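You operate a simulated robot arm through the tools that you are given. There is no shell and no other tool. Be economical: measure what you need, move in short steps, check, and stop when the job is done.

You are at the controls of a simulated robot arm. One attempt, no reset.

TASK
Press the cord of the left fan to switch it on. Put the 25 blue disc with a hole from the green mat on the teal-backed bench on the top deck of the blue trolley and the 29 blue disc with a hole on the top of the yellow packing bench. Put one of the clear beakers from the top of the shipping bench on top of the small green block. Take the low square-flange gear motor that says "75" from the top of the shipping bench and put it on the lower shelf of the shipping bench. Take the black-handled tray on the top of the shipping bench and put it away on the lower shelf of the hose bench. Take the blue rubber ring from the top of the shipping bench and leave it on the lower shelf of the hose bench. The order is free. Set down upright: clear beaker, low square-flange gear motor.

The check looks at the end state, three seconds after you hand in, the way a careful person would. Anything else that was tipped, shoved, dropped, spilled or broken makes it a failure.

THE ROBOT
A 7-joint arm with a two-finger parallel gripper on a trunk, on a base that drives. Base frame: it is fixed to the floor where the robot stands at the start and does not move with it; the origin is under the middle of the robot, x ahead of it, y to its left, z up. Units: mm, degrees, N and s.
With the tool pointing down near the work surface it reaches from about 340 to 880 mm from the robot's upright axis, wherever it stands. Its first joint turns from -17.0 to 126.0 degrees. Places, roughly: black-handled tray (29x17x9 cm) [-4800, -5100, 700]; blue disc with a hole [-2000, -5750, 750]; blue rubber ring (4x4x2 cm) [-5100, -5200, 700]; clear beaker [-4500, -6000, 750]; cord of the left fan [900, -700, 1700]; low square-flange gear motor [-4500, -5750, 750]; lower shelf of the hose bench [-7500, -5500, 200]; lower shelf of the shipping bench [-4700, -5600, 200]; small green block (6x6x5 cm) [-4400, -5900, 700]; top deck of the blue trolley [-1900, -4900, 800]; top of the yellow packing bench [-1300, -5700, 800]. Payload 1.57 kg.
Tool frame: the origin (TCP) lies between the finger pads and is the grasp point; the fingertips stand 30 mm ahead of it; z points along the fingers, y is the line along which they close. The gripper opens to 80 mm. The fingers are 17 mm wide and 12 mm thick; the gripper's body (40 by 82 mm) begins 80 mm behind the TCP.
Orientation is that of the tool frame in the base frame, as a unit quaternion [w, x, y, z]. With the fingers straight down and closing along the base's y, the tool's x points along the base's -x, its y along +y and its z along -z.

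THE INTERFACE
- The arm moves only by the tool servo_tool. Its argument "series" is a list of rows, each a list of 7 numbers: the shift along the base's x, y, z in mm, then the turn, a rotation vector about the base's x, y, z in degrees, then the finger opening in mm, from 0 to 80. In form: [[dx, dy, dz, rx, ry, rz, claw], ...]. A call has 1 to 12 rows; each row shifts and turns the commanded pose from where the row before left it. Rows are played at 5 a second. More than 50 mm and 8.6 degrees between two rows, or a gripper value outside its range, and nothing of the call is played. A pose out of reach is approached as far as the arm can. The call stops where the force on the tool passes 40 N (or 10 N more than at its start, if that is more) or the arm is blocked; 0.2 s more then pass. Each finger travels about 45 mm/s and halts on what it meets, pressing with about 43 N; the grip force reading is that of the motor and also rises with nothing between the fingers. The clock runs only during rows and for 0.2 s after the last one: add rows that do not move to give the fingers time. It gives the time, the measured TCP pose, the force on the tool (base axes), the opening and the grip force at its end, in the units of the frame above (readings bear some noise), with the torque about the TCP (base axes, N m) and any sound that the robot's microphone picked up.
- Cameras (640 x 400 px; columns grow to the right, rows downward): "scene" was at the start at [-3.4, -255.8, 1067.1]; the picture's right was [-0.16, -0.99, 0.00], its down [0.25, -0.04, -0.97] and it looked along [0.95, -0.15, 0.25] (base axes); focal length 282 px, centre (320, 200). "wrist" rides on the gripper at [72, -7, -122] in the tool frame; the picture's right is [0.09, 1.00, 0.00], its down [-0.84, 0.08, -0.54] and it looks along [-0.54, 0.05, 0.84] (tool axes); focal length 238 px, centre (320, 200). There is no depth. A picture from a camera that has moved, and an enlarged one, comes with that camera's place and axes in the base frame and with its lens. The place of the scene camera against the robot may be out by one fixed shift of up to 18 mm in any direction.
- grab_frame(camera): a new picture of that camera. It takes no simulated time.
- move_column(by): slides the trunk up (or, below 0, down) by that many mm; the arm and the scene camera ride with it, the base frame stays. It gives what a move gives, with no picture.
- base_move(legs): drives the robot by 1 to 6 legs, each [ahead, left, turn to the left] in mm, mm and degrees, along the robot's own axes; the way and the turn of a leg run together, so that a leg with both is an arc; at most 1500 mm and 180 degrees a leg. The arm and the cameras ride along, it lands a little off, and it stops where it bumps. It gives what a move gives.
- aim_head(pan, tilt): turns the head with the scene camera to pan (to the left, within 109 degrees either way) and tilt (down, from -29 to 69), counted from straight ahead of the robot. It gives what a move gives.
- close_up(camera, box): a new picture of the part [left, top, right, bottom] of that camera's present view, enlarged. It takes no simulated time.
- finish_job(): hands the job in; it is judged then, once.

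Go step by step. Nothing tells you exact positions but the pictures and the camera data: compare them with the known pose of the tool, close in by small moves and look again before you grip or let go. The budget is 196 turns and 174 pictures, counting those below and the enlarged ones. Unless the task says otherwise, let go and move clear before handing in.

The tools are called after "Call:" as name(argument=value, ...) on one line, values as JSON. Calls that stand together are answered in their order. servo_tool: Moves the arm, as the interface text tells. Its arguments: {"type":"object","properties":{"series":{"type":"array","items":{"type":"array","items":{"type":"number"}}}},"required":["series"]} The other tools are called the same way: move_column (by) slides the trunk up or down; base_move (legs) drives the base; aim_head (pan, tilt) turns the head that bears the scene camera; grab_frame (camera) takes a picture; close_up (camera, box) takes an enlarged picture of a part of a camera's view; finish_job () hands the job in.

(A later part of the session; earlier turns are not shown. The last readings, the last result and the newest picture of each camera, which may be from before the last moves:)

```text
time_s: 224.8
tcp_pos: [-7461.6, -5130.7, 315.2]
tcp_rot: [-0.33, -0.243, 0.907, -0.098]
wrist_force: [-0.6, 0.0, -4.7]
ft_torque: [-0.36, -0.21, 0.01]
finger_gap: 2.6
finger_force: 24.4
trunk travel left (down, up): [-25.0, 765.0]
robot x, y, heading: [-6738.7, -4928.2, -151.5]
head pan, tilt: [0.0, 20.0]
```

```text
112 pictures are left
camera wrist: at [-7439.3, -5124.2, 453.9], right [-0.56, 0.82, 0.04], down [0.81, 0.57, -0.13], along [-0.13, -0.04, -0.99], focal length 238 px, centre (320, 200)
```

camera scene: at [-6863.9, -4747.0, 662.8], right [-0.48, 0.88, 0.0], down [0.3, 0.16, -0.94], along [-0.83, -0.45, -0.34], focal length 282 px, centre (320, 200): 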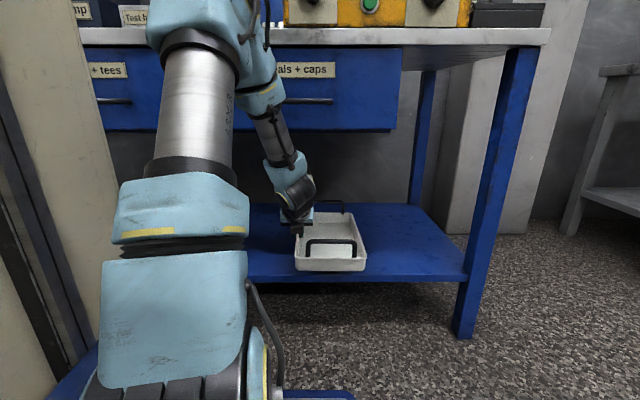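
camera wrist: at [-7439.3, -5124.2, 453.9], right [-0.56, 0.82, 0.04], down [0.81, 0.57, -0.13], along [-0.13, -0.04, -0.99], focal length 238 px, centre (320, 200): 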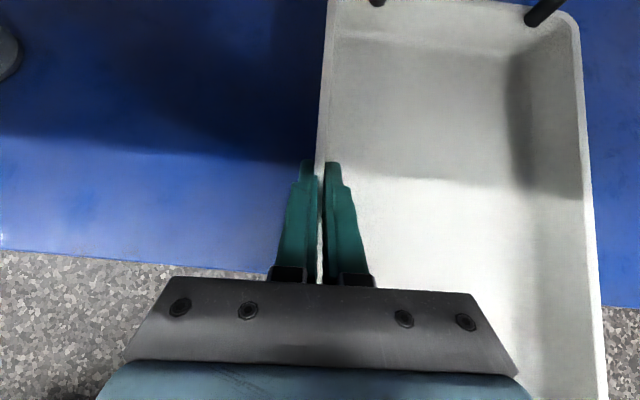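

Nearly in; about 90 mm more forward.

Call:
servo_tool(series=[[-39.5, -21.6, 0, 0, 0, 0, 0], [-39.5, -21.6, 0, 0, 0, 0, 0], [0, 0, -15, 0, 0, 0, 0], [0, 0, 0, 0, 0, 0, 0]])

Call:
grab_frame(camera="wrist")

Call:
close_up(camera="scene", box=[220, 120, 420, 290])

```text
time_s: 225.8
tcp_pos: [-7541.0, -5173.2, 301.0]
tcp_rot: [-0.33, -0.243, 0.907, -0.098]
wrist_force: [0.8, 0.1, -4.3]
ft_torque: [-0.35, -0.21, -0.01]
finger_gap: 2.8
finger_force: 24.3
trunk travel left (down, up): [-25.0, 765.0]
robot x, y, heading: [-6736.7, -4929.6, -151.8]
head pan, tilt: [0.0, 20.0]
```

```text
111 pictures are left
camera wrist: at [-7518.0, -5167.8, 438.1], right [-0.57, 0.82, 0.04], down [0.81, 0.57, -0.13], along [-0.13, -0.04, -0.99], focal length 238 px, centre (320, 200)
```

wrist: 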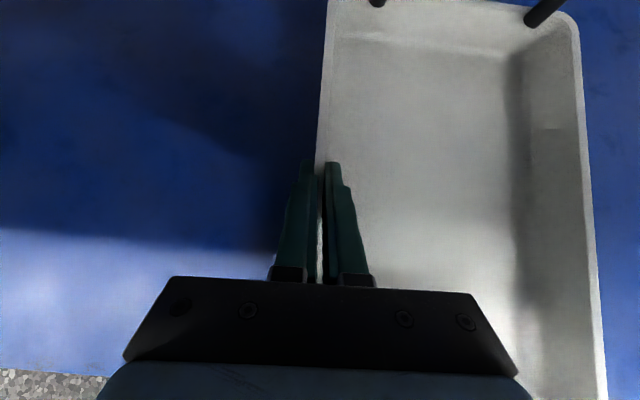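

```text
2.35 times, centred on (320, 205) of scene
camera zoom: at [-6863.9, -4747.1, 662.8], right [-0.48, 0.88, 0.0], down [0.3, 0.16, -0.94], along [-0.83, -0.45, -0.34], focal length 663 px, centre (320, 188)
```

zoom: 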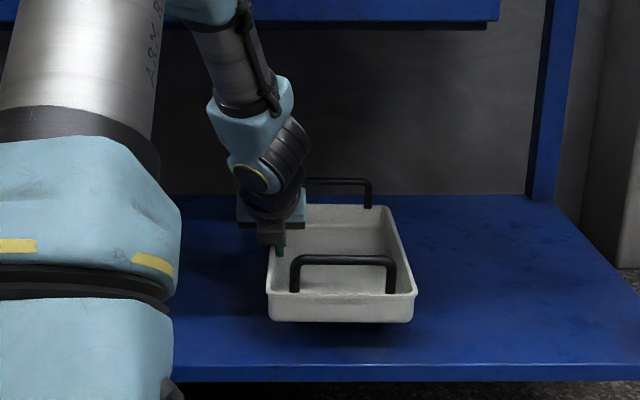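

The tray is fully inside. Lowering gently until it touches the shelf.

Call:
servo_tool(series=[[0, 0, -10, 0, 0, 0, 0], [0, 0, -10, 0, 0, 0, 0], [0, 0, -8, 0, 0, 0, 0], [0, 0, -4, 0, 0, 0, 0], [0, 0, -4, 0, 0, 0, 0]])

Call:
close_up(camera="scene", box=[220, 120, 420, 290])

```text
time_s: 227.0
tcp_pos: [-7540.3, -5173.6, 264.5]
tcp_rot: [-0.33, -0.245, 0.906, -0.099]
wrist_force: [0.4, -0.4, -5.2]
ft_torque: [-0.36, -0.22, -0.01]
finger_gap: 2.9
finger_force: 24.5
trunk travel left (down, up): [-25.0, 765.0]
robot x, y, heading: [-6741.3, -4928.7, -151.5]
head pan, tilt: [0.0, 20.0]
```

```text
2.35 times, centred on (320, 205) of scene
camera zoom: at [-6864.0, -4747.1, 662.8], right [-0.48, 0.88, 0.0], down [0.3, 0.16, -0.94], along [-0.83, -0.45, -0.34], focal length 663 px, centre (320, 188)
```

zoom: 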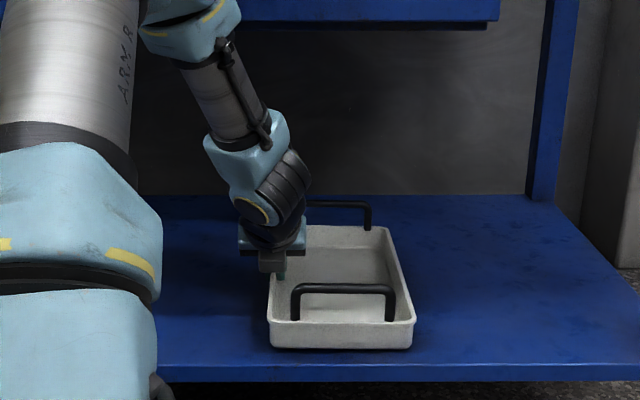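

Call:
servo_tool(series=[[0, 0, -4, 0, 0, 0, 0], [0, 0, -4, 0, 0, 0, 0], [0, 0, -4, 0, 0, 0, 0]])

```text
time_s: 227.8
tcp_pos: [-7541.8, -5172.6, 255.1]
tcp_rot: [-0.333, -0.244, 0.905, -0.099]
wrist_force: [3.1, 0.8, 19.6]
ft_torque: [0.56, 0.45, -0.44]
finger_gap: 3.3
finger_force: 24.0
trunk travel left (down, up): [-25.0, 765.0]
robot x, y, heading: [-6736.4, -4927.2, -151.4]
head pan, tilt: [0.0, 20.0]
```

Seated on the shelf. I'll relax, open, lift clear of the wall, shift left away from the tray and withdraw.

Call:
servo_tool(series=[[0, 0, 3, 0, 0, 0, 0], [0, 0, 0, 0, 0, 0, 15], [0, 0, 0, 0, 0, 0, 25], [0, 0, 0, 0, 0, 0, 25], [0, 0, 20, 0, 0, 0, 25], [0, 0, 20, 0, 0, 0, 25], [0, 0, 15, 0, 0, 0, 25], [20, -36, 0, 0, 0, 0, 25], [10, -18, 0, 0, 0, 0, 25]])

Call:
grab_frame(camera="wrist")

Call:
close_up(camera="scene", box=[220, 120, 420, 290])

```text
time_s: 229.8
tcp_pos: [-7510.1, -5228.2, 310.5]
tcp_rot: [-0.331, -0.243, 0.907, -0.098]
wrist_force: [-0.8, -0.5, 0.0]
ft_torque: [-0.01, 0.02, 0.01]
finger_gap: 24.8
finger_force: 0.1
trunk travel left (down, up): [-25.0, 765.0]
robot x, y, heading: [-6739.5, -4930.5, -151.8]
head pan, tilt: [0.0, 20.0]
```

```text
108 pictures are left
camera wrist: at [-7488.5, -5221.2, 448.4], right [-0.56, 0.82, 0.04], down [0.81, 0.56, -0.13], along [-0.13, -0.04, -0.99], focal length 238 px, centre (320, 200)
```

wrist: 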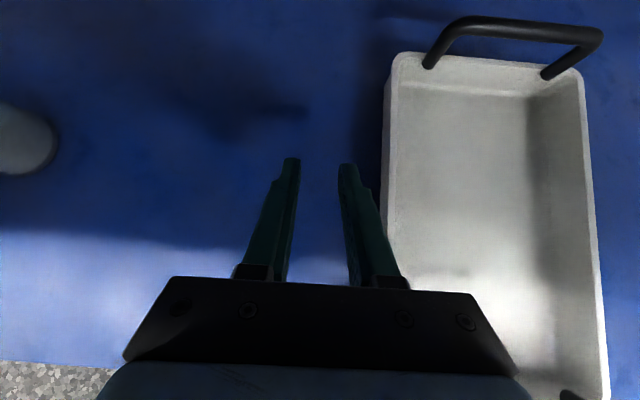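

```text
2.35 times, centred on (320, 205) of scene
camera zoom: at [-6863.8, -4747.0, 662.8], right [-0.48, 0.88, 0.0], down [0.3, 0.16, -0.94], along [-0.83, -0.45, -0.34], focal length 663 px, centre (320, 188)
```

zoom: 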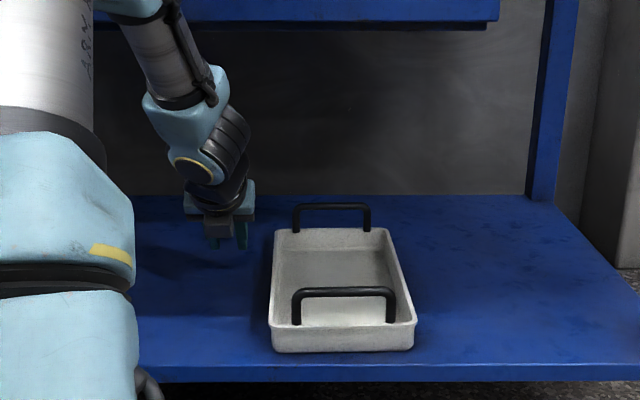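

The tray is in place. I'll withdraw the arm, back away, and go to the shipping bench's west side, which is just opposite.

Call:
servo_tool(series=[[39.5, 21.6, 0, 0, 0, 0, 25], [39.5, 21.6, 0, 0, 0, 0, 25], [39.5, 21.6, 0, 0, 0, 0, 25], [39.5, 21.6, 5, 0, 0, 0, 25], [35, 19, 5, 0, 0, 0, 25]])

Call:
base_move(legs=[[-450, 0, 0]])

Call:
move_column(by=400)

Call:
move_column(by=280)

Call:
aim_head(pan=45, tilt=20)

Call:
grab_frame(camera="scene")

```text
time_s: 231.0
tcp_pos: [-7317.2, -5119.8, 319.2]
tcp_rot: [-0.33, -0.244, 0.907, -0.098]
wrist_force: [0.0, 0.3, 0.3]
ft_torque: [0.01, 0.04, 0.0]
finger_gap: 24.9
finger_force: 0.0
trunk travel left (down, up): [-25.0, 765.0]
robot x, y, heading: [-6737.2, -4931.8, -151.6]
head pan, tilt: [0.0, 20.0]
```

```text
time_s: 233.8
tcp_pos: [-6921.6, -4905.7, 319.4]
tcp_rot: [-0.331, -0.244, 0.906, -0.099]
wrist_force: [-0.1, -0.3, -0.7]
ft_torque: [0.03, -0.02, 0.03]
finger_gap: 25.1
finger_force: 0.0
trunk travel left (down, up): [-25.0, 765.0]
robot x, y, heading: [-6344.8, -4718.2, -151.3]
head pan, tilt: [0.0, 20.0]
```

```text
time_s: 237.6
tcp_pos: [-6921.9, -4903.4, 719.6]
tcp_rot: [-0.331, -0.244, 0.906, -0.099]
wrist_force: [-0.7, 0.9, 0.1]
ft_torque: [0.0, -0.01, -0.02]
finger_gap: 25.0
finger_force: 0.0
trunk travel left (down, up): [-425.0, 365.0]
robot x, y, heading: [-6344.3, -4714.7, -151.5]
head pan, tilt: [0.0, 20.0]
```

```text
time_s: 240.4
tcp_pos: [-6922.3, -4904.6, 1000.4]
tcp_rot: [-0.331, -0.243, 0.906, -0.099]
wrist_force: [-0.9, -0.2, 0.0]
ft_torque: [0.0, -0.01, -0.01]
finger_gap: 25.2
finger_force: 0.1
trunk travel left (down, up): [-705.0, 85.0]
robot x, y, heading: [-6342.3, -4714.9, -151.6]
head pan, tilt: [0.0, 20.0]
```

```text
time_s: 241.5
tcp_pos: [-6921.2, -4904.4, 999.8]
tcp_rot: [-0.331, -0.244, 0.906, -0.099]
wrist_force: [-0.2, -0.7, -0.3]
ft_torque: [-0.02, -0.03, 0.0]
finger_gap: 25.0
finger_force: 0.2
trunk travel left (down, up): [-705.0, 85.0]
robot x, y, heading: [-6344.5, -4714.5, -151.4]
head pan, tilt: [45.0, 20.0]
```

```text
106 pictures are left
camera scene: at [-6412.8, -4576.9, 1342.8], right [-0.96, 0.28, 0.0], down [0.1, 0.33, -0.94], along [-0.27, -0.9, -0.34], focal length 282 px, centre (320, 200)
```

scene: 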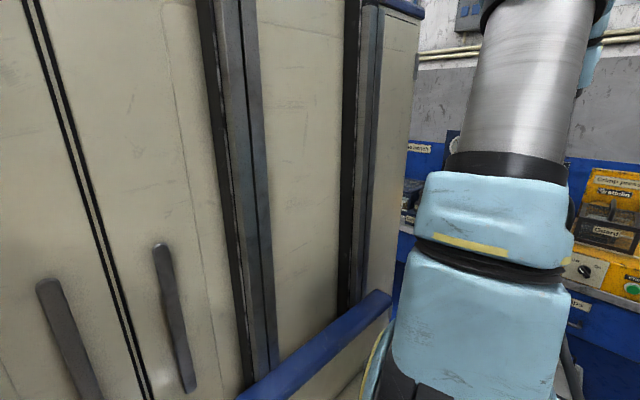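

I'll step ahead slightly and turn left 90° to see the corridor between the benches.

Call:
base_move(legs=[[180, 0, 0], [0, 0, 90]])

Call:
aim_head(pan=10, tilt=25)

Call:
grab_frame(camera="scene")

```text
time_s: 246.9
tcp_pos: [-6308.7, -5378.1, 1000.2]
tcp_rot: [0.163, 0.814, -0.467, 0.304]
wrist_force: [0.6, 0.3, -0.5]
ft_torque: [-0.01, -0.01, 0.03]
finger_gap: 25.3
finger_force: 0.0
trunk travel left (down, up): [-705.0, 85.0]
robot x, y, heading: [-6499.9, -4801.4, -61.1]
head pan, tilt: [45.0, 20.0]
```

```text
time_s: 247.9
tcp_pos: [-6308.2, -5377.3, 999.6]
tcp_rot: [0.164, 0.814, -0.467, 0.304]
wrist_force: [0.2, 1.3, -0.5]
ft_torque: [0.02, 0.01, -0.03]
finger_gap: 25.1
finger_force: 0.1
trunk travel left (down, up): [-705.0, 85.0]
robot x, y, heading: [-6499.6, -4799.8, -60.9]
head pan, tilt: [10.0, 25.0]
```

```text
105 pictures are left
camera scene: at [-6686.9, -4926.0, 1334.8], right [-0.78, -0.63, 0.0], down [-0.27, 0.33, -0.91], along [0.57, -0.71, -0.42], focal length 282 px, centre (320, 200)
```

scene: 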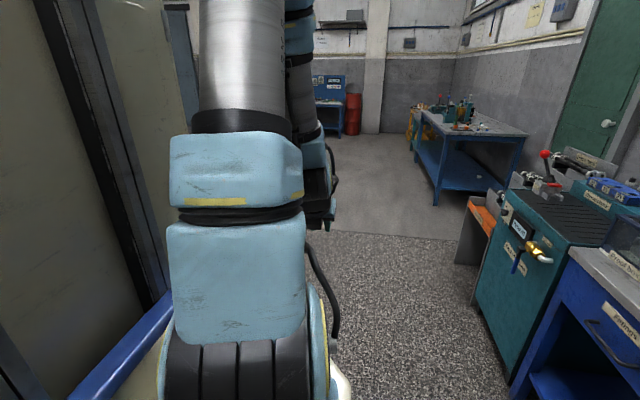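

Corridor's free. I'll drive ahead and turn left to face the shipping bench from the west.

Call:
base_move(legs=[[850, 0, 0], [0, 0, 89.3]])

Call:
aim_head(pan=0, tilt=28)

Call:
grab_frame(camera="scene")

```text
time_s: 256.2
tcp_pos: [-5507.0, -5375.7, 999.9]
tcp_rot: [-0.094, 0.909, 0.233, 0.331]
wrist_force: [-0.8, -0.7, 0.6]
ft_torque: [0.0, 0.01, 0.01]
finger_gap: 24.7
finger_force: 0.1
trunk travel left (down, up): [-705.0, 85.0]
robot x, y, heading: [-6089.4, -5550.2, 27.2]
head pan, tilt: [10.0, 25.0]
```

```text
time_s: 256.9
tcp_pos: [-5507.1, -5375.5, 999.9]
tcp_rot: [-0.095, 0.909, 0.234, 0.331]
wrist_force: [-0.1, 0.3, 0.6]
ft_torque: [0.03, 0.0, 0.02]
finger_gap: 24.8
finger_force: 0.1
trunk travel left (down, up): [-705.0, 85.0]
robot x, y, heading: [-6087.7, -5549.7, 27.2]
head pan, tilt: [0.0, 28.0]
```

```text
104 pictures are left
camera scene: at [-5977.5, -5764.7, 1330.0], right [0.46, -0.89, 0.0], down [-0.42, -0.21, -0.88], along [0.79, 0.4, -0.47], focal length 282 px, centre (320, 200)
```

scene: 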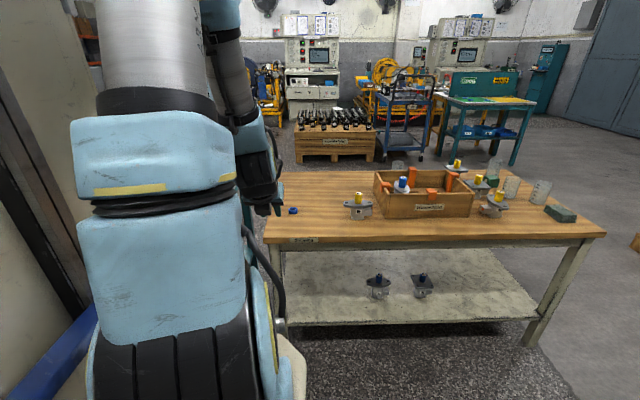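

The ring, motors, beakers and blocks are all visible. I'll advance and bring the hand over the ring.

Call:
base_move(legs=[[400, 0, 0.8]])

Call:
servo_tool(series=[[0, 0, -45, 0, 0, 0, 60], [0, 0, -45, 0, 0, 0, 60], [10, -15, -45, 0, 0, 0, 60]])

Call:
grab_frame(camera="wrist")

Call:
grab_frame(camera="scene")

```text
time_s: 259.4
tcp_pos: [-5152.8, -5179.5, 1000.7]
tcp_rot: [-0.098, 0.907, 0.241, 0.331]
wrist_force: [-0.4, -0.5, -0.3]
ft_torque: [-0.01, 0.01, 0.02]
finger_gap: 25.0
finger_force: 0.0
trunk travel left (down, up): [-705.0, 85.0]
robot x, y, heading: [-5732.5, -5364.7, 28.2]
head pan, tilt: [0.0, 28.0]
```

```text
time_s: 260.2
tcp_pos: [-5142.6, -5196.7, 865.3]
tcp_rot: [-0.098, 0.907, 0.241, 0.331]
wrist_force: [0.1, 0.1, -0.6]
ft_torque: [0.03, -0.01, 0.0]
finger_gap: 60.1
finger_force: 0.2
trunk travel left (down, up): [-705.0, 85.0]
robot x, y, heading: [-5732.5, -5364.4, 28.1]
head pan, tilt: [0.0, 28.0]
```

```text
103 pictures are left
camera wrist: at [-5166.9, -5207.4, 1003.3], right [0.56, -0.83, 0.04], down [-0.82, -0.56, -0.13], along [0.13, 0.04, -0.99], focal length 238 px, centre (320, 200)
```

wrist: 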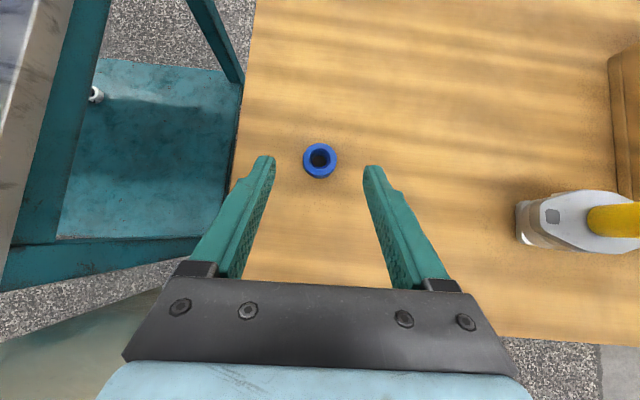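

```text
102 pictures are left
camera scene: at [-5617.4, -5576.1, 1330.1], right [0.47, -0.88, 0.0], down [-0.41, -0.22, -0.88], along [0.78, 0.42, -0.47], focal length 282 px, centre (320, 200)
```

scene: 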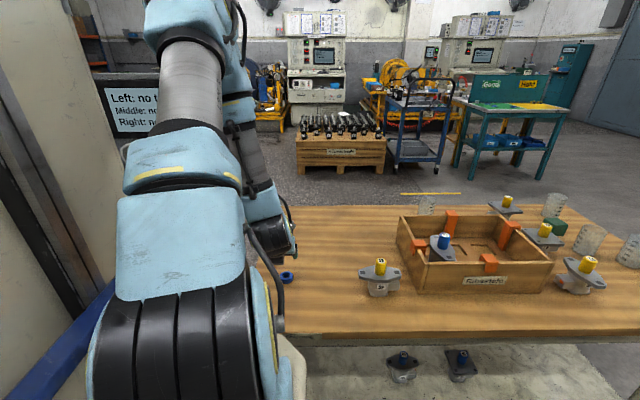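

The ring is centred laterally. I'll also read the sign on the left, then move forward 43 mm and descend to the ring.

Call:
close_up(camera="scene", box=[90, 70, 180, 150])

Call:
servo_tool(series=[[38, 20, -30, 0, 0, 0, 60], [0, 0, -35, 0, 0, 0, 60], [0, 0, -25, 0, 0, 0, 60], [0, 0, 0, 0, 0, 0, 60]])

Call:
grab_frame(camera="wrist")

```text
5.00 times, centred on (135, 110) of scene
camera zoom: at [-5617.4, -5576.1, 1330.1], right [0.47, -0.88, 0.0], down [-0.41, -0.22, -0.88], along [0.78, 0.42, -0.47], focal length 1409 px, centre (1245, 650)
```

zoom: 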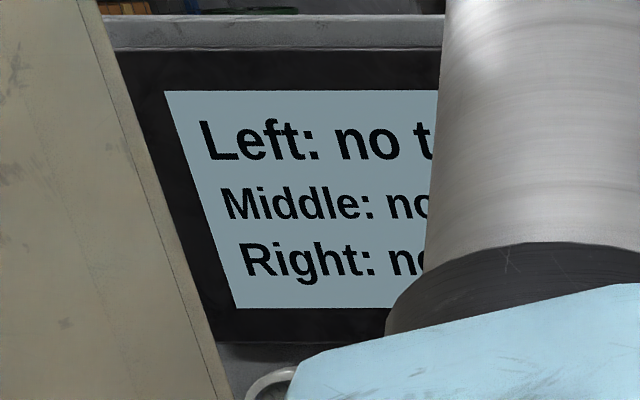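

```text
refused: row 1 steps farther than a row can; nothing moved
```

```text
100 pictures are left
camera wrist: at [-5166.9, -5207.4, 1003.3], right [0.56, -0.83, 0.04], down [-0.82, -0.56, -0.13], along [0.13, 0.04, -0.99], focal length 238 px, centre (320, 200)
```

wrist: 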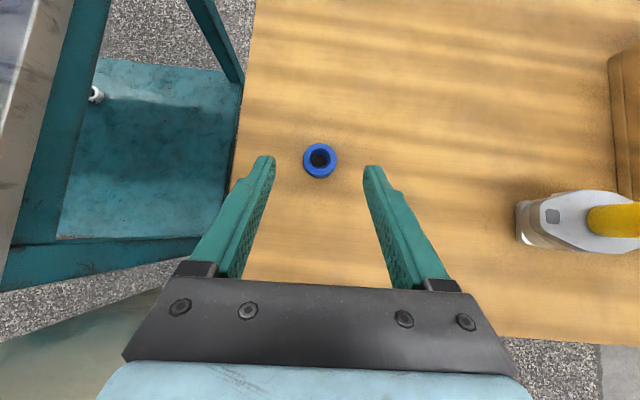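

The sign belongs to the neighbouring bench. Now moving to the ring in legal steps.

Call:
servo_tool(series=[[38, 20, 0, 0, 0, 0, 60], [0, 0, -35, 0, 0, 0, 60], [0, 0, -35, 0, 0, 0, 60], [0, 0, -20, 0, 0, 0, 60], [0, 0, 0, 0, 0, 0, 60]])

Call:
grab_frame(camera="wrist")

```text
time_s: 261.4
tcp_pos: [-5104.7, -5173.1, 775.0]
tcp_rot: [-0.097, 0.907, 0.239, 0.331]
wrist_force: [0.0, 0.8, -0.3]
ft_torque: [-0.01, 0.01, 0.06]
finger_gap: 60.1
finger_force: 0.0
trunk travel left (down, up): [-705.0, 85.0]
robot x, y, heading: [-5736.0, -5366.0, 28.1]
head pan, tilt: [0.0, 28.0]
```

```text
99 pictures are left
camera wrist: at [-5127.9, -5185.8, 913.3], right [0.56, -0.83, 0.04], down [-0.82, -0.56, -0.13], along [0.13, 0.04, -0.99], focal length 238 px, centre (320, 200)
```

wrist: 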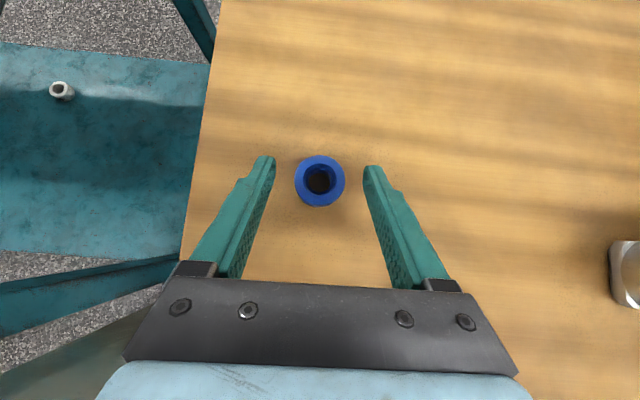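

Call:
servo_tool(series=[[0, 0, -10, 0, 0, 0, 60], [0, 0, -7, 0, 0, 0, 60], [0, 0, 0, 0, 0, 0, 45], [0, 0, 0, 0, 0, 0, 35], [0, 0, 0, 0, 0, 0, 30], [0, 0, 0, 0, 0, 0, 30], [0, 0, 25, 0, 0, 0, 30], [0, 0, 25, 0, 0, 0, 30], [0, 0, 30, 0, 0, 0, 30]])

Call:
grab_frame(camera="wrist")

```text
time_s: 263.4
tcp_pos: [-5106.1, -5174.3, 837.5]
tcp_rot: [-0.097, 0.907, 0.241, 0.331]
wrist_force: [0.4, 0.6, -0.2]
ft_torque: [-0.01, 0.03, -0.01]
finger_gap: 37.5
finger_force: 42.9
trunk travel left (down, up): [-705.0, 85.0]
robot x, y, heading: [-5730.5, -5364.2, 28.2]
head pan, tilt: [0.0, 28.0]
```

```text
98 pictures are left
camera wrist: at [-5128.5, -5185.5, 975.3], right [0.56, -0.83, 0.04], down [-0.82, -0.56, -0.13], along [0.13, 0.04, -0.99], focal length 238 px, centre (320, 200)
```

wrist: 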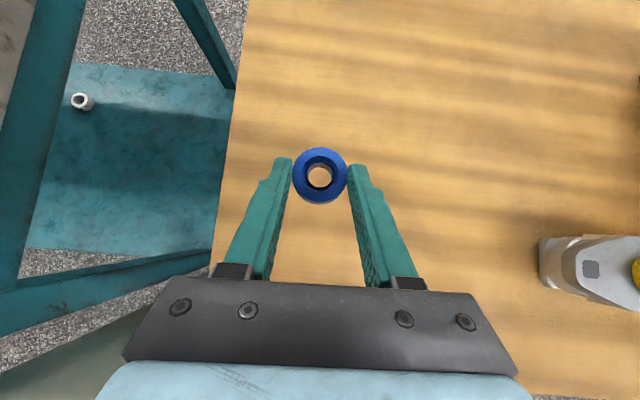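

The ring is held. I'll raise it, back off, turn around to the hose bench and sidestep to the free bay right of the tray.

Call:
servo_tool(series=[[0, 0, 45, 0, 0, 0, 30], [0, 0, 45, 0, 0, 0, 30], [0, 0, 45, 0, 0, 0, 30]])

Call:
base_move(legs=[[-420, 0, 0], [0, 0, -179.6], [0, -1220, 0]])

Call:
aim_head(pan=0, tilt=28)

Call:
grab_frame(camera="scene")

```text
time_s: 264.2
tcp_pos: [-5104.6, -5174.9, 972.8]
tcp_rot: [-0.098, 0.907, 0.24, 0.331]
wrist_force: [1.1, 0.1, -1.5]
ft_torque: [0.0, -0.01, 0.01]
finger_gap: 37.7
finger_force: 43.1
trunk travel left (down, up): [-705.0, 85.0]
robot x, y, heading: [-5732.8, -5369.2, 27.8]
head pan, tilt: [0.0, 28.0]
```

```text
time_s: 279.9
tcp_pos: [-7313.0, -4688.5, 973.3]
tcp_rot: [-0.33, -0.242, 0.907, -0.098]
wrist_force: [0.0, 0.1, -0.2]
ft_torque: [0.01, 0.02, -0.03]
finger_gap: 37.7
finger_force: 42.9
trunk travel left (down, up): [-705.0, 85.0]
robot x, y, heading: [-6685.3, -4495.1, -151.6]
head pan, tilt: [0.0, 28.0]
```

```text
time_s: 280.5
tcp_pos: [-7312.8, -4688.6, 973.0]
tcp_rot: [-0.331, -0.242, 0.907, -0.097]
wrist_force: [-0.2, -0.2, -0.4]
ft_torque: [0.0, 0.0, -0.02]
finger_gap: 37.6
finger_force: 42.9
trunk travel left (down, up): [-705.0, 85.0]
robot x, y, heading: [-6688.3, -4498.8, -151.9]
head pan, tilt: [0.0, 28.0]
```

```text
97 pictures are left
camera scene: at [-6807.8, -4312.1, 1330.0], right [-0.47, 0.88, 0.0], down [0.41, 0.22, -0.88], along [-0.78, -0.42, -0.47], focal length 282 px, centre (320, 200)
```

scene: 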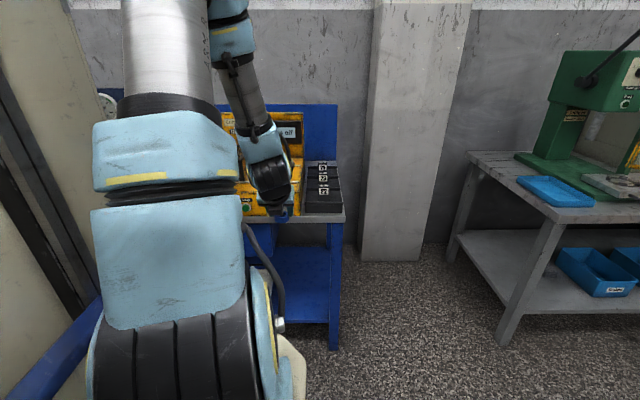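

Aligned with the bay at T≈650. Lowering in front of the shelf.

Call:
move_column(by=-400)

Call:
move_column(by=-265)

Call:
aim_head(pan=0, tilt=20)

Call:
grab_frame(camera="scene")

Call:
grab_frame(camera="wrist")

```text
time_s: 284.3
tcp_pos: [-7313.1, -4689.5, 572.3]
tcp_rot: [-0.331, -0.242, 0.907, -0.098]
wrist_force: [-0.4, 0.4, 0.1]
ft_torque: [-0.01, 0.02, 0.0]
finger_gap: 37.6
finger_force: 42.9
trunk travel left (down, up): [-305.0, 485.0]
robot x, y, heading: [-6688.1, -4495.6, -151.5]
head pan, tilt: [0.0, 28.0]
```

```text
time_s: 287.0
tcp_pos: [-7314.0, -4689.1, 307.4]
tcp_rot: [-0.33, -0.242, 0.907, -0.098]
wrist_force: [-0.4, -1.4, 0.3]
ft_torque: [0.04, -0.01, 0.02]
finger_gap: 37.9
finger_force: 42.9
trunk travel left (down, up): [-40.0, 750.0]
robot x, y, heading: [-6684.0, -4495.4, -151.6]
head pan, tilt: [0.0, 28.0]
```

```text
time_s: 287.7
tcp_pos: [-7312.4, -4689.4, 308.3]
tcp_rot: [-0.33, -0.242, 0.907, -0.097]
wrist_force: [0.5, -0.3, 0.3]
ft_torque: [-0.01, -0.01, -0.01]
finger_gap: 37.8
finger_force: 43.3
trunk travel left (down, up): [-40.0, 750.0]
robot x, y, heading: [-6683.3, -4496.8, -151.8]
head pan, tilt: [0.0, 20.0]
```

```text
96 pictures are left
camera scene: at [-6809.5, -4313.0, 677.8], right [-0.47, 0.88, 0.0], down [0.3, 0.16, -0.94], along [-0.83, -0.45, -0.34], focal length 282 px, centre (320, 200)
```

scene: 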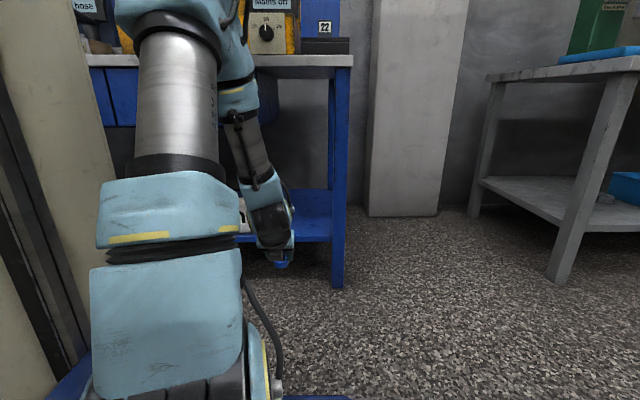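

```text
95 pictures are left
camera wrist: at [-7290.1, -4683.5, 445.5], right [-0.56, 0.83, 0.04], down [0.82, 0.56, -0.13], along [-0.13, -0.04, -0.99], focal length 238 px, centre (320, 200)
```

wrist: 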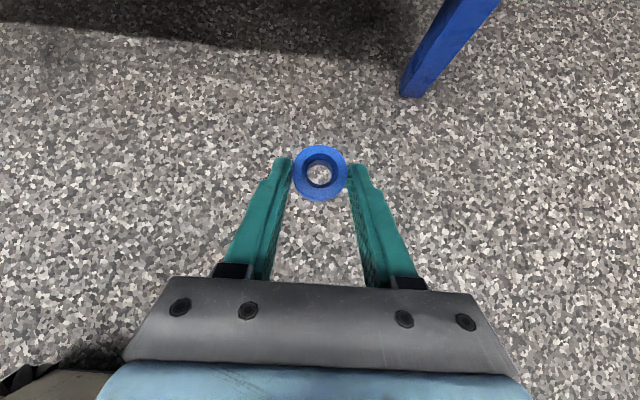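

Clear of the leg. Driving 210 ahead and extending the arm over the shelf.

Call:
base_move(legs=[[210, 0, 0]])

Call:
servo_tool(series=[[-39.5, -21.2, 0, 0, 0, 0, 30], [-39.5, -21.2, 0, 0, 0, 0, 30], [-39.5, -21.2, 0, 0, 0, 0, 30], [-39.5, -21.2, 0, 0, 0, 0, 30]])

Call:
grab_frame(camera="wrist")

Call:
grab_frame(camera="scene")

```text
time_s: 289.4
tcp_pos: [-7497.8, -4788.8, 306.7]
tcp_rot: [-0.33, -0.242, 0.907, -0.098]
wrist_force: [-0.2, 0.7, -0.8]
ft_torque: [0.01, -0.04, -0.03]
finger_gap: 37.5
finger_force: 42.7
trunk travel left (down, up): [-40.0, 750.0]
robot x, y, heading: [-6867.1, -4595.7, -151.7]
head pan, tilt: [0.0, 20.0]
```

```text
time_s: 290.4
tcp_pos: [-7657.1, -4871.1, 307.6]
tcp_rot: [-0.331, -0.24, 0.907, -0.097]
wrist_force: [-0.3, -0.4, -0.9]
ft_torque: [0.01, -0.03, -0.03]
finger_gap: 38.0
finger_force: 43.2
trunk travel left (down, up): [-40.0, 750.0]
robot x, y, heading: [-6871.7, -4593.7, -151.9]
head pan, tilt: [0.0, 20.0]
```

```text
94 pictures are left
camera wrist: at [-7634.3, -4865.8, 445.8], right [-0.56, 0.83, 0.04], down [0.82, 0.56, -0.13], along [-0.13, -0.04, -0.99], focal length 238 px, centre (320, 200)
```

wrist: 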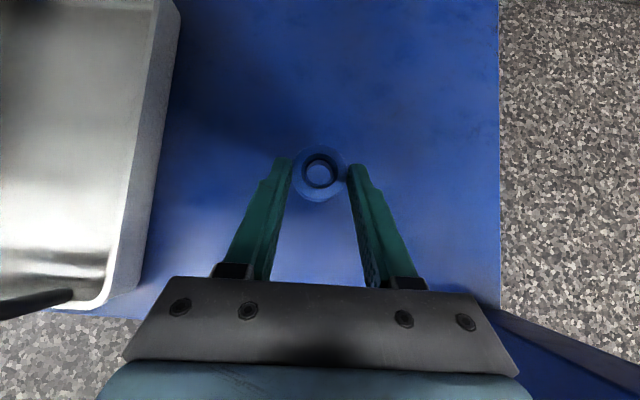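

```text
93 pictures are left
camera scene: at [-6994.5, -4412.5, 677.9], right [-0.47, 0.88, 0.0], down [0.3, 0.16, -0.94], along [-0.83, -0.44, -0.34], focal length 282 px, centre (320, 200)
```

scene: 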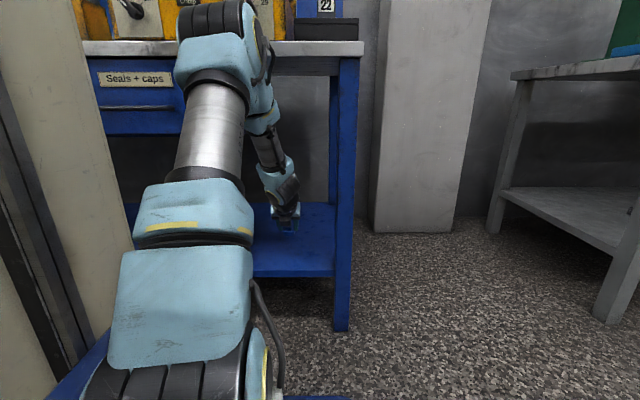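

Ring is over the shelf between tray and leg. Lowering and releasing.

Call:
servo_tool(series=[[0, 0, -20, 0, 0, 0, 30], [0, 0, -15, 0, 0, 0, 30], [0, 0, -8, 0, 0, 0, 30], [0, 0, -4, 0, 0, 0, 30], [0, 0, -3, 0, 0, 0, 30]])

Call:
grab_frame(camera="wrist")

```text
time_s: 291.6
tcp_pos: [-7655.8, -4873.3, 259.2]
tcp_rot: [-0.331, -0.242, 0.907, -0.098]
wrist_force: [5.0, 2.6, 8.7]
ft_torque: [0.17, 0.01, -0.12]
finger_gap: 37.6
finger_force: 42.8
trunk travel left (down, up): [-40.0, 750.0]
robot x, y, heading: [-6872.5, -4594.1, -152.0]
head pan, tilt: [0.0, 20.0]
```

```text
92 pictures are left
camera wrist: at [-7633.4, -4867.1, 396.8], right [-0.56, 0.83, 0.04], down [0.82, 0.56, -0.13], along [-0.13, -0.04, -0.99], focal length 238 px, centre (320, 200)
```

wrist: 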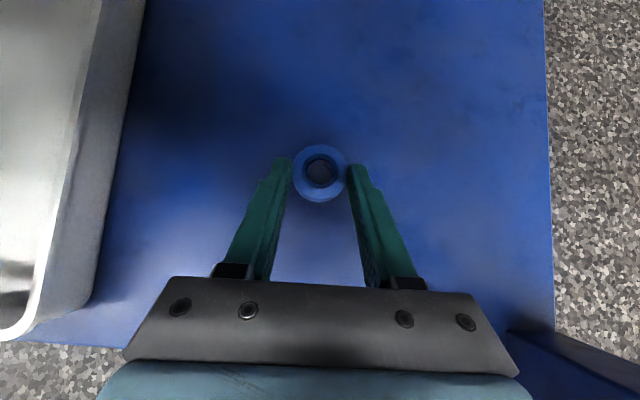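

Contact with the shelf. Opening, lifting and withdrawing.

Call:
servo_tool(series=[[0, 0, 0, 0, 0, 0, 45], [0, 0, 0, 0, 0, 0, 60], [0, 0, 0, 0, 0, 0, 60], [0, 0, 0, 0, 0, 0, 60], [0, 0, 30, 0, 0, 0, 60], [0, 0, 20, 0, 0, 0, 60], [39.5, 21.2, 0, 0, 0, 0, 60], [39.5, 21.2, 0, 0, 0, 0, 60], [39.5, 21.2, 0, 0, 0, 0, 60], [39.5, 21.2, 0, 0, 0, 0, 60]])

Call:
grab_frame(camera="scene")

```text
time_s: 293.8
tcp_pos: [-7498.3, -4788.9, 308.4]
tcp_rot: [-0.332, -0.242, 0.907, -0.097]
wrist_force: [-1.1, 0.4, 0.1]
ft_torque: [0.05, -0.03, 0.02]
finger_gap: 60.1
finger_force: 0.1
trunk travel left (down, up): [-40.0, 750.0]
robot x, y, heading: [-6869.8, -4592.3, -151.8]
head pan, tilt: [0.0, 20.0]
```

```text
91 pictures are left
camera scene: at [-6994.6, -4412.5, 677.8], right [-0.47, 0.88, 0.0], down [0.3, 0.16, -0.94], along [-0.83, -0.44, -0.34], focal length 282 px, centre (320, 200)
```

scene: 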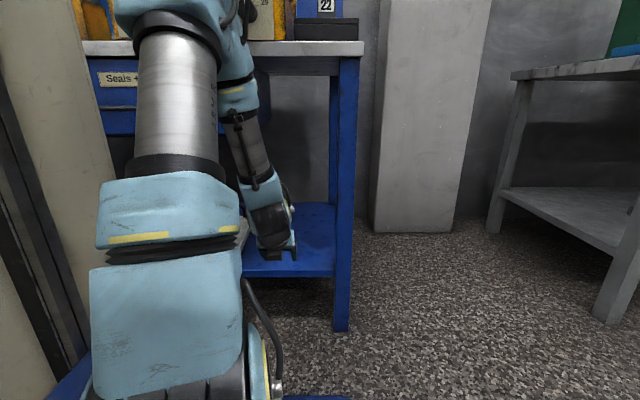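

The ring is down. I'll back off, raise the trunk, fold the arm in, and look at the shelf once to confirm.

Call:
base_move(legs=[[-500, 0, 0]])

Call:
aim_head(pan=5, tilt=15)

Call:
move_column(by=300)

Call:
servo_tool(series=[[10, 5, 45, 0, 0, 0, 60], [10, 5, 45, 0, 0, 0, 60], [17.6, 9.5, 20, 2.37, -4.4, 0, 60], [17.6, 9.5, 20, 2.37, -4.4, 0, 60], [17.6, 9.5, 10, 2.37, -4.4, 0, 60], [17.6, 9.5, 10, 2.37, -4.4, 0, 60], [17.6, 9.5, 10, 2.37, -4.4, 0, 60], [17.6, 9.5, 10, 2.37, -4.4, 0, 60], [17.6, 9.5, 10, 2.37, -4.4, 0, 60], [17.6, 9.5, 10, 2.37, -4.4, 0, 60]])

Call:
grab_frame(camera="scene")

```text
time_s: 296.7
tcp_pos: [-7056.2, -4552.4, 308.1]
tcp_rot: [-0.331, -0.241, 0.907, -0.097]
wrist_force: [0.6, 0.0, 0.1]
ft_torque: [0.0, -0.03, 0.01]
finger_gap: 60.0
finger_force: 0.1
trunk travel left (down, up): [-40.0, 750.0]
robot x, y, heading: [-6428.3, -4359.5, -151.8]
head pan, tilt: [0.0, 20.0]
```

```text
time_s: 297.4
tcp_pos: [-7057.0, -4551.4, 308.5]
tcp_rot: [-0.33, -0.241, 0.908, -0.097]
wrist_force: [-1.1, 0.4, -0.4]
ft_torque: [-0.01, 0.01, 0.01]
finger_gap: 59.9
finger_force: 0.0
trunk travel left (down, up): [-40.0, 750.0]
robot x, y, heading: [-6431.0, -4360.4, -151.6]
head pan, tilt: [5.0, 15.0]
```

```text
time_s: 300.4
tcp_pos: [-7057.3, -4551.4, 609.0]
tcp_rot: [-0.331, -0.241, 0.907, -0.097]
wrist_force: [-0.1, 1.0, -1.1]
ft_torque: [0.02, -0.02, 0.0]
finger_gap: 60.0
finger_force: 0.0
trunk travel left (down, up): [-340.0, 450.0]
robot x, y, heading: [-6429.1, -4358.8, -152.1]
head pan, tilt: [5.0, 15.0]
```

```text
time_s: 302.6
tcp_pos: [-6909.9, -4469.4, 779.3]
tcp_rot: [0.002, -0.25, 0.968, -0.017]
wrist_force: [-0.4, 0.3, 0.7]
ft_torque: [-0.01, 0.01, -0.02]
finger_gap: 60.1
finger_force: 0.1
out of reach, approached as far as the arm can: row 3, 4
trunk travel left (down, up): [-340.0, 450.0]
robot x, y, heading: [-6433.7, -4361.3, -151.7]
head pan, tilt: [5.0, 15.0]
```

```text
90 pictures are left
camera scene: at [-6549.4, -4182.9, 986.0], right [-0.55, 0.84, 0.0], down [0.22, 0.14, -0.97], along [-0.81, -0.53, -0.26], focal length 282 px, centre (320, 200)
```

scene: 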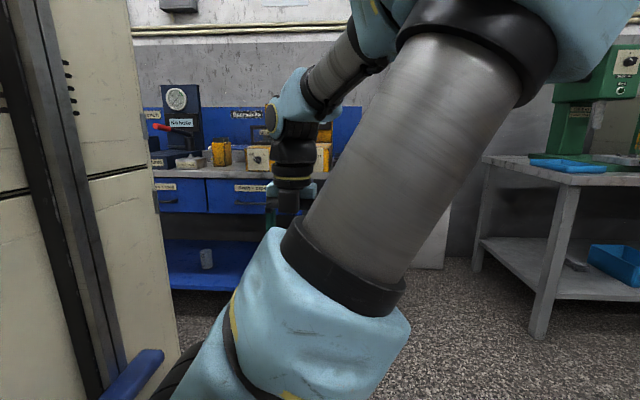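

The arm is folded (elbow to the right). Continuing back along the known route to the east side of the shipping bench.

Call:
base_move(legs=[[0, -930, 0], [-1500, 0, 0], [-400, 0, 0]])

Call:
move_column(by=300)

Call:
base_move(legs=[[0, 1400, 0], [0, 1150, 0]])

Call:
aim_head(pan=10, tilt=30)

Call:
grab_frame(camera="scene")

```text
time_s: 316.6
tcp_pos: [-5665.0, -2757.3, 778.2]
tcp_rot: [0.001, -0.248, 0.969, -0.017]
wrist_force: [0.2, 0.4, 0.3]
ft_torque: [0.0, -0.02, 0.02]
finger_gap: 59.8
finger_force: 0.1
trunk travel left (down, up): [-340.0, 450.0]
robot x, y, heading: [-5184.0, -2651.1, -152.1]
head pan, tilt: [5.0, 15.0]
```

```text
time_s: 319.6
tcp_pos: [-5665.8, -2756.7, 1079.0]
tcp_rot: [0.001, -0.249, 0.968, -0.017]
wrist_force: [1.0, 0.0, 0.2]
ft_torque: [-0.02, 0.07, -0.01]
finger_gap: 59.8
finger_force: 0.2
trunk travel left (down, up): [-640.0, 150.0]
robot x, y, heading: [-5187.4, -2648.7, -152.0]
head pan, tilt: [5.0, 15.0]
```

```text
time_s: 332.0
tcp_pos: [-4486.4, -5005.0, 1077.9]
tcp_rot: [0.0, -0.242, 0.97, -0.017]
wrist_force: [-0.1, 0.3, -0.7]
ft_torque: [0.03, 0.01, -0.02]
finger_gap: 60.1
finger_force: 0.1
trunk travel left (down, up): [-640.0, 150.0]
robot x, y, heading: [-4000.9, -4902.5, -152.9]
head pan, tilt: [5.0, 15.0]
```

```text
time_s: 332.8
tcp_pos: [-4484.5, -5004.7, 1078.7]
tcp_rot: [0.0, -0.243, 0.97, -0.017]
wrist_force: [0.1, -0.5, 0.6]
ft_torque: [-0.01, 0.03, -0.02]
finger_gap: 60.4
finger_force: 0.0
trunk travel left (down, up): [-640.0, 150.0]
robot x, y, heading: [-4001.9, -4902.8, -152.8]
head pan, tilt: [10.0, 30.0]
```

```text
89 pictures are left
camera scene: at [-4112.7, -4728.7, 1261.8], right [-0.6, 0.8, 0.0], down [0.4, 0.3, -0.87], along [-0.69, -0.52, -0.5], focal length 282 px, centre (320, 200)
```

scene: 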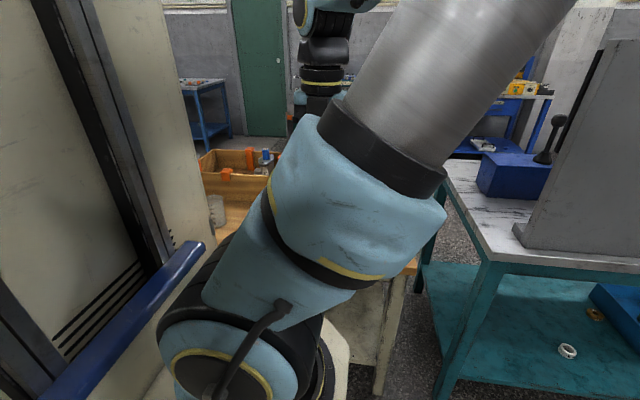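

I'm beside the bench. I'll go 850 mm further left so the motors and beakers are ahead-right of me.

Call:
base_move(legs=[[0, 850, 1.2]])

Call:
aim_head(pan=-20, tilt=30)

Call:
grab_frame(camera="scene")

Call:
grab_frame(camera="wrist")

```text
time_s: 337.3
tcp_pos: [-4084.1, -5768.6, 1078.7]
tcp_rot: [0.001, -0.256, 0.967, -0.017]
wrist_force: [-0.5, -0.3, -0.3]
ft_torque: [0.0, 0.03, 0.01]
finger_gap: 59.9
finger_force: 0.0
trunk travel left (down, up): [-640.0, 150.0]
robot x, y, heading: [-3602.1, -5654.0, -151.4]
head pan, tilt: [10.0, 30.0]
```

```text
time_s: 338.2
tcp_pos: [-4084.0, -5768.2, 1078.3]
tcp_rot: [0.001, -0.256, 0.966, -0.017]
wrist_force: [0.5, -0.3, -0.2]
ft_torque: [-0.03, -0.03, -0.02]
finger_gap: 59.9
finger_force: 0.0
trunk travel left (down, up): [-640.0, 150.0]
robot x, y, heading: [-3609.5, -5653.0, -151.1]
head pan, tilt: [-20.0, 30.0]
```

```text
88 pictures are left
camera scene: at [-3737.3, -5439.8, 1261.8], right [-0.15, 0.99, 0.0], down [0.49, 0.08, -0.87], along [-0.86, -0.13, -0.5], focal length 282 px, centre (320, 200)
```

scene: 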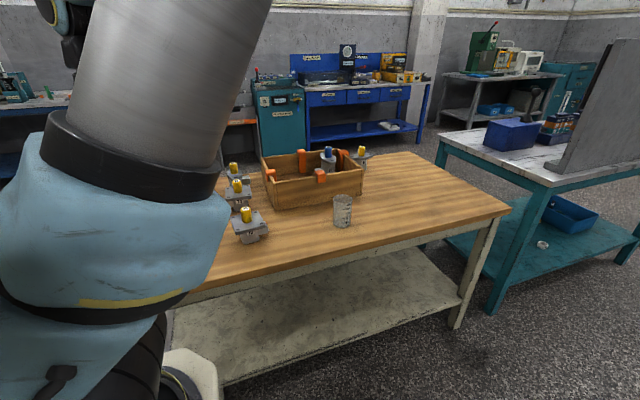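

```text
87 pictures are left
camera wrist: at [-4144.6, -5808.2, 1199.6], right [-0.57, 0.82, -0.03], down [0.68, 0.5, 0.53], along [0.45, 0.28, -0.84], focal length 238 px, centre (320, 200)
```

wrist: 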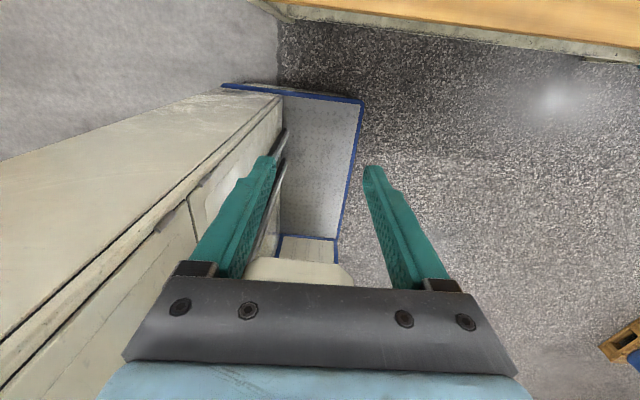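

Let me zoom on the motors to read their labels.

Call:
close_up(camera="scene", box=[200, 130, 380, 250])

```text
3.33 times, centred on (290, 190) of scene
camera zoom: at [-3737.3, -5439.8, 1261.8], right [-0.15, 0.99, 0.0], down [0.49, 0.08, -0.87], along [-0.86, -0.13, -0.5], focal length 939 px, centre (420, 233)
```

zoom: 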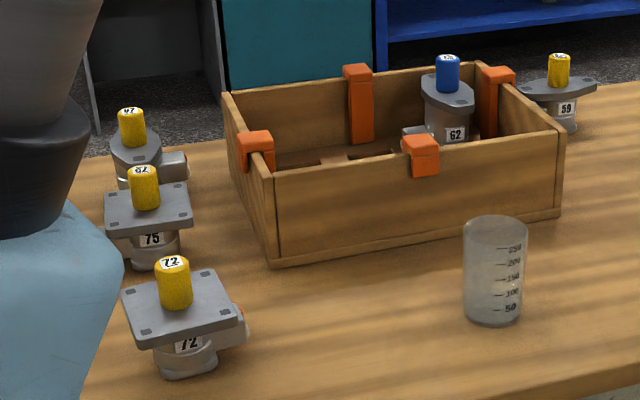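

Motor 75 is the middle one, with a square flange and a yellow cap on top. I'll advance 150 mm and bring the hand over it, pitched as before.

Call:
base_move(legs=[[150, -100, 0]])

Call:
servo_tool(series=[[-36, -14, -10, -2.45, 4.36, 0, 80], [-36, -14, -10, -2.45, 4.36, 0, 80], [-36, -14, -10, -2.45, 4.36, 0, 80], [-36, -14, -10, -2.45, 4.36, 0, 80], [-36, -14, -10, -2.45, 4.36, 0, 80], [-36, -14, -10, -2.45, 4.36, 0, 80], [-36, -14, -10, -2.45, 4.36, 0, 80], [-36, -14, -10, -2.45, 4.36, 0, 80]])

Call:
grab_frame(camera="wrist")

Call:
grab_frame(camera="scene")

```text
time_s: 339.7
tcp_pos: [-4263.4, -5751.2, 1078.6]
tcp_rot: [0.0, -0.257, 0.966, -0.018]
wrist_force: [-0.2, 0.2, 0.7]
ft_torque: [-0.02, 0.01, 0.0]
finger_gap: 59.9
finger_force: 0.1
trunk travel left (down, up): [-640.0, 150.0]
robot x, y, heading: [-3782.9, -5637.7, -151.0]
head pan, tilt: [-20.0, 30.0]
```

```text
time_s: 341.5
tcp_pos: [-4549.4, -5863.4, 998.3]
tcp_rot: [-0.331, -0.246, 0.905, -0.102]
wrist_force: [0.4, 2.1, -0.5]
ft_torque: [0.0, 0.0, 0.04]
finger_gap: 80.0
finger_force: 0.1
trunk travel left (down, up): [-640.0, 150.0]
robot x, y, heading: [-3782.4, -5632.5, -151.2]
head pan, tilt: [-20.0, 30.0]
```

```text
85 pictures are left
camera wrist: at [-4527.6, -5856.6, 1136.3], right [-0.57, 0.82, 0.04], down [0.81, 0.57, -0.13], along [-0.13, -0.05, -0.99], focal length 238 px, centre (320, 200)
```

wrist: 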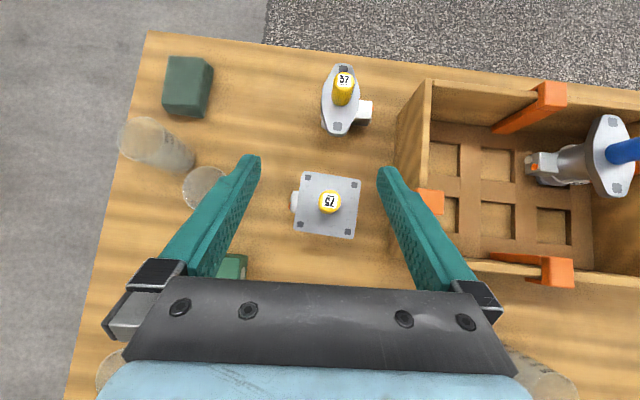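

```text
84 pictures are left
camera scene: at [-3916.1, -5422.9, 1261.8], right [-0.15, 0.99, 0.0], down [0.49, 0.08, -0.87], along [-0.86, -0.13, -0.5], focal length 282 px, centre (320, 200)
```

scene: 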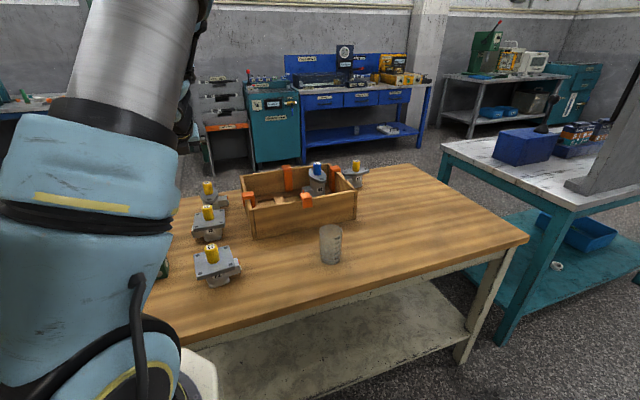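

Motor 75 (label also on the cap) is directly below. Small adjustment, then descend to just above the cap.

Call:
servo_tool(series=[[-17, 4.3, -20, 0, 0, 0, 80], [0, 0, -45, 0, 0, 0, 80], [0, 0, -45, 0, 0, 0, 80], [0, 0, -20, 0, 0, 0, 80], [0, 0, 0, 0, 0, 0, 80]])

Call:
grab_frame(camera="wrist")

Call:
close_up(camera="scene", box=[120, 140, 280, 300])

```text
time_s: 342.7
tcp_pos: [-4568.1, -5859.0, 869.1]
tcp_rot: [-0.33, -0.246, 0.906, -0.101]
wrist_force: [0.1, 0.6, -0.6]
ft_torque: [0.01, -0.02, 0.01]
finger_gap: 79.7
finger_force: 0.0
trunk travel left (down, up): [-640.0, 150.0]
robot x, y, heading: [-3782.5, -5638.3, -151.2]
head pan, tilt: [-20.0, 30.0]
```

```text
83 pictures are left
camera wrist: at [-4544.7, -5852.7, 1006.2], right [-0.57, 0.82, 0.04], down [0.81, 0.57, -0.13], along [-0.13, -0.04, -0.99], focal length 238 px, centre (320, 200)
```

wrist: 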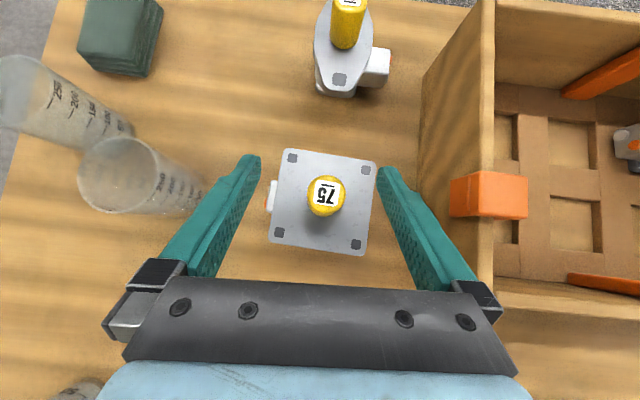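

```text
2.50 times, centred on (200, 220) of scene
camera zoom: at [-3916.4, -5423.3, 1261.8], right [-0.15, 0.99, 0.0], down [0.49, 0.08, -0.87], along [-0.86, -0.13, -0.5], focal length 704 px, centre (620, 150)
```

zoom: 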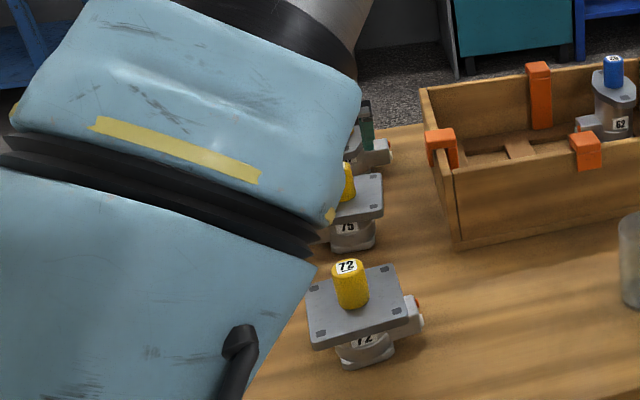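

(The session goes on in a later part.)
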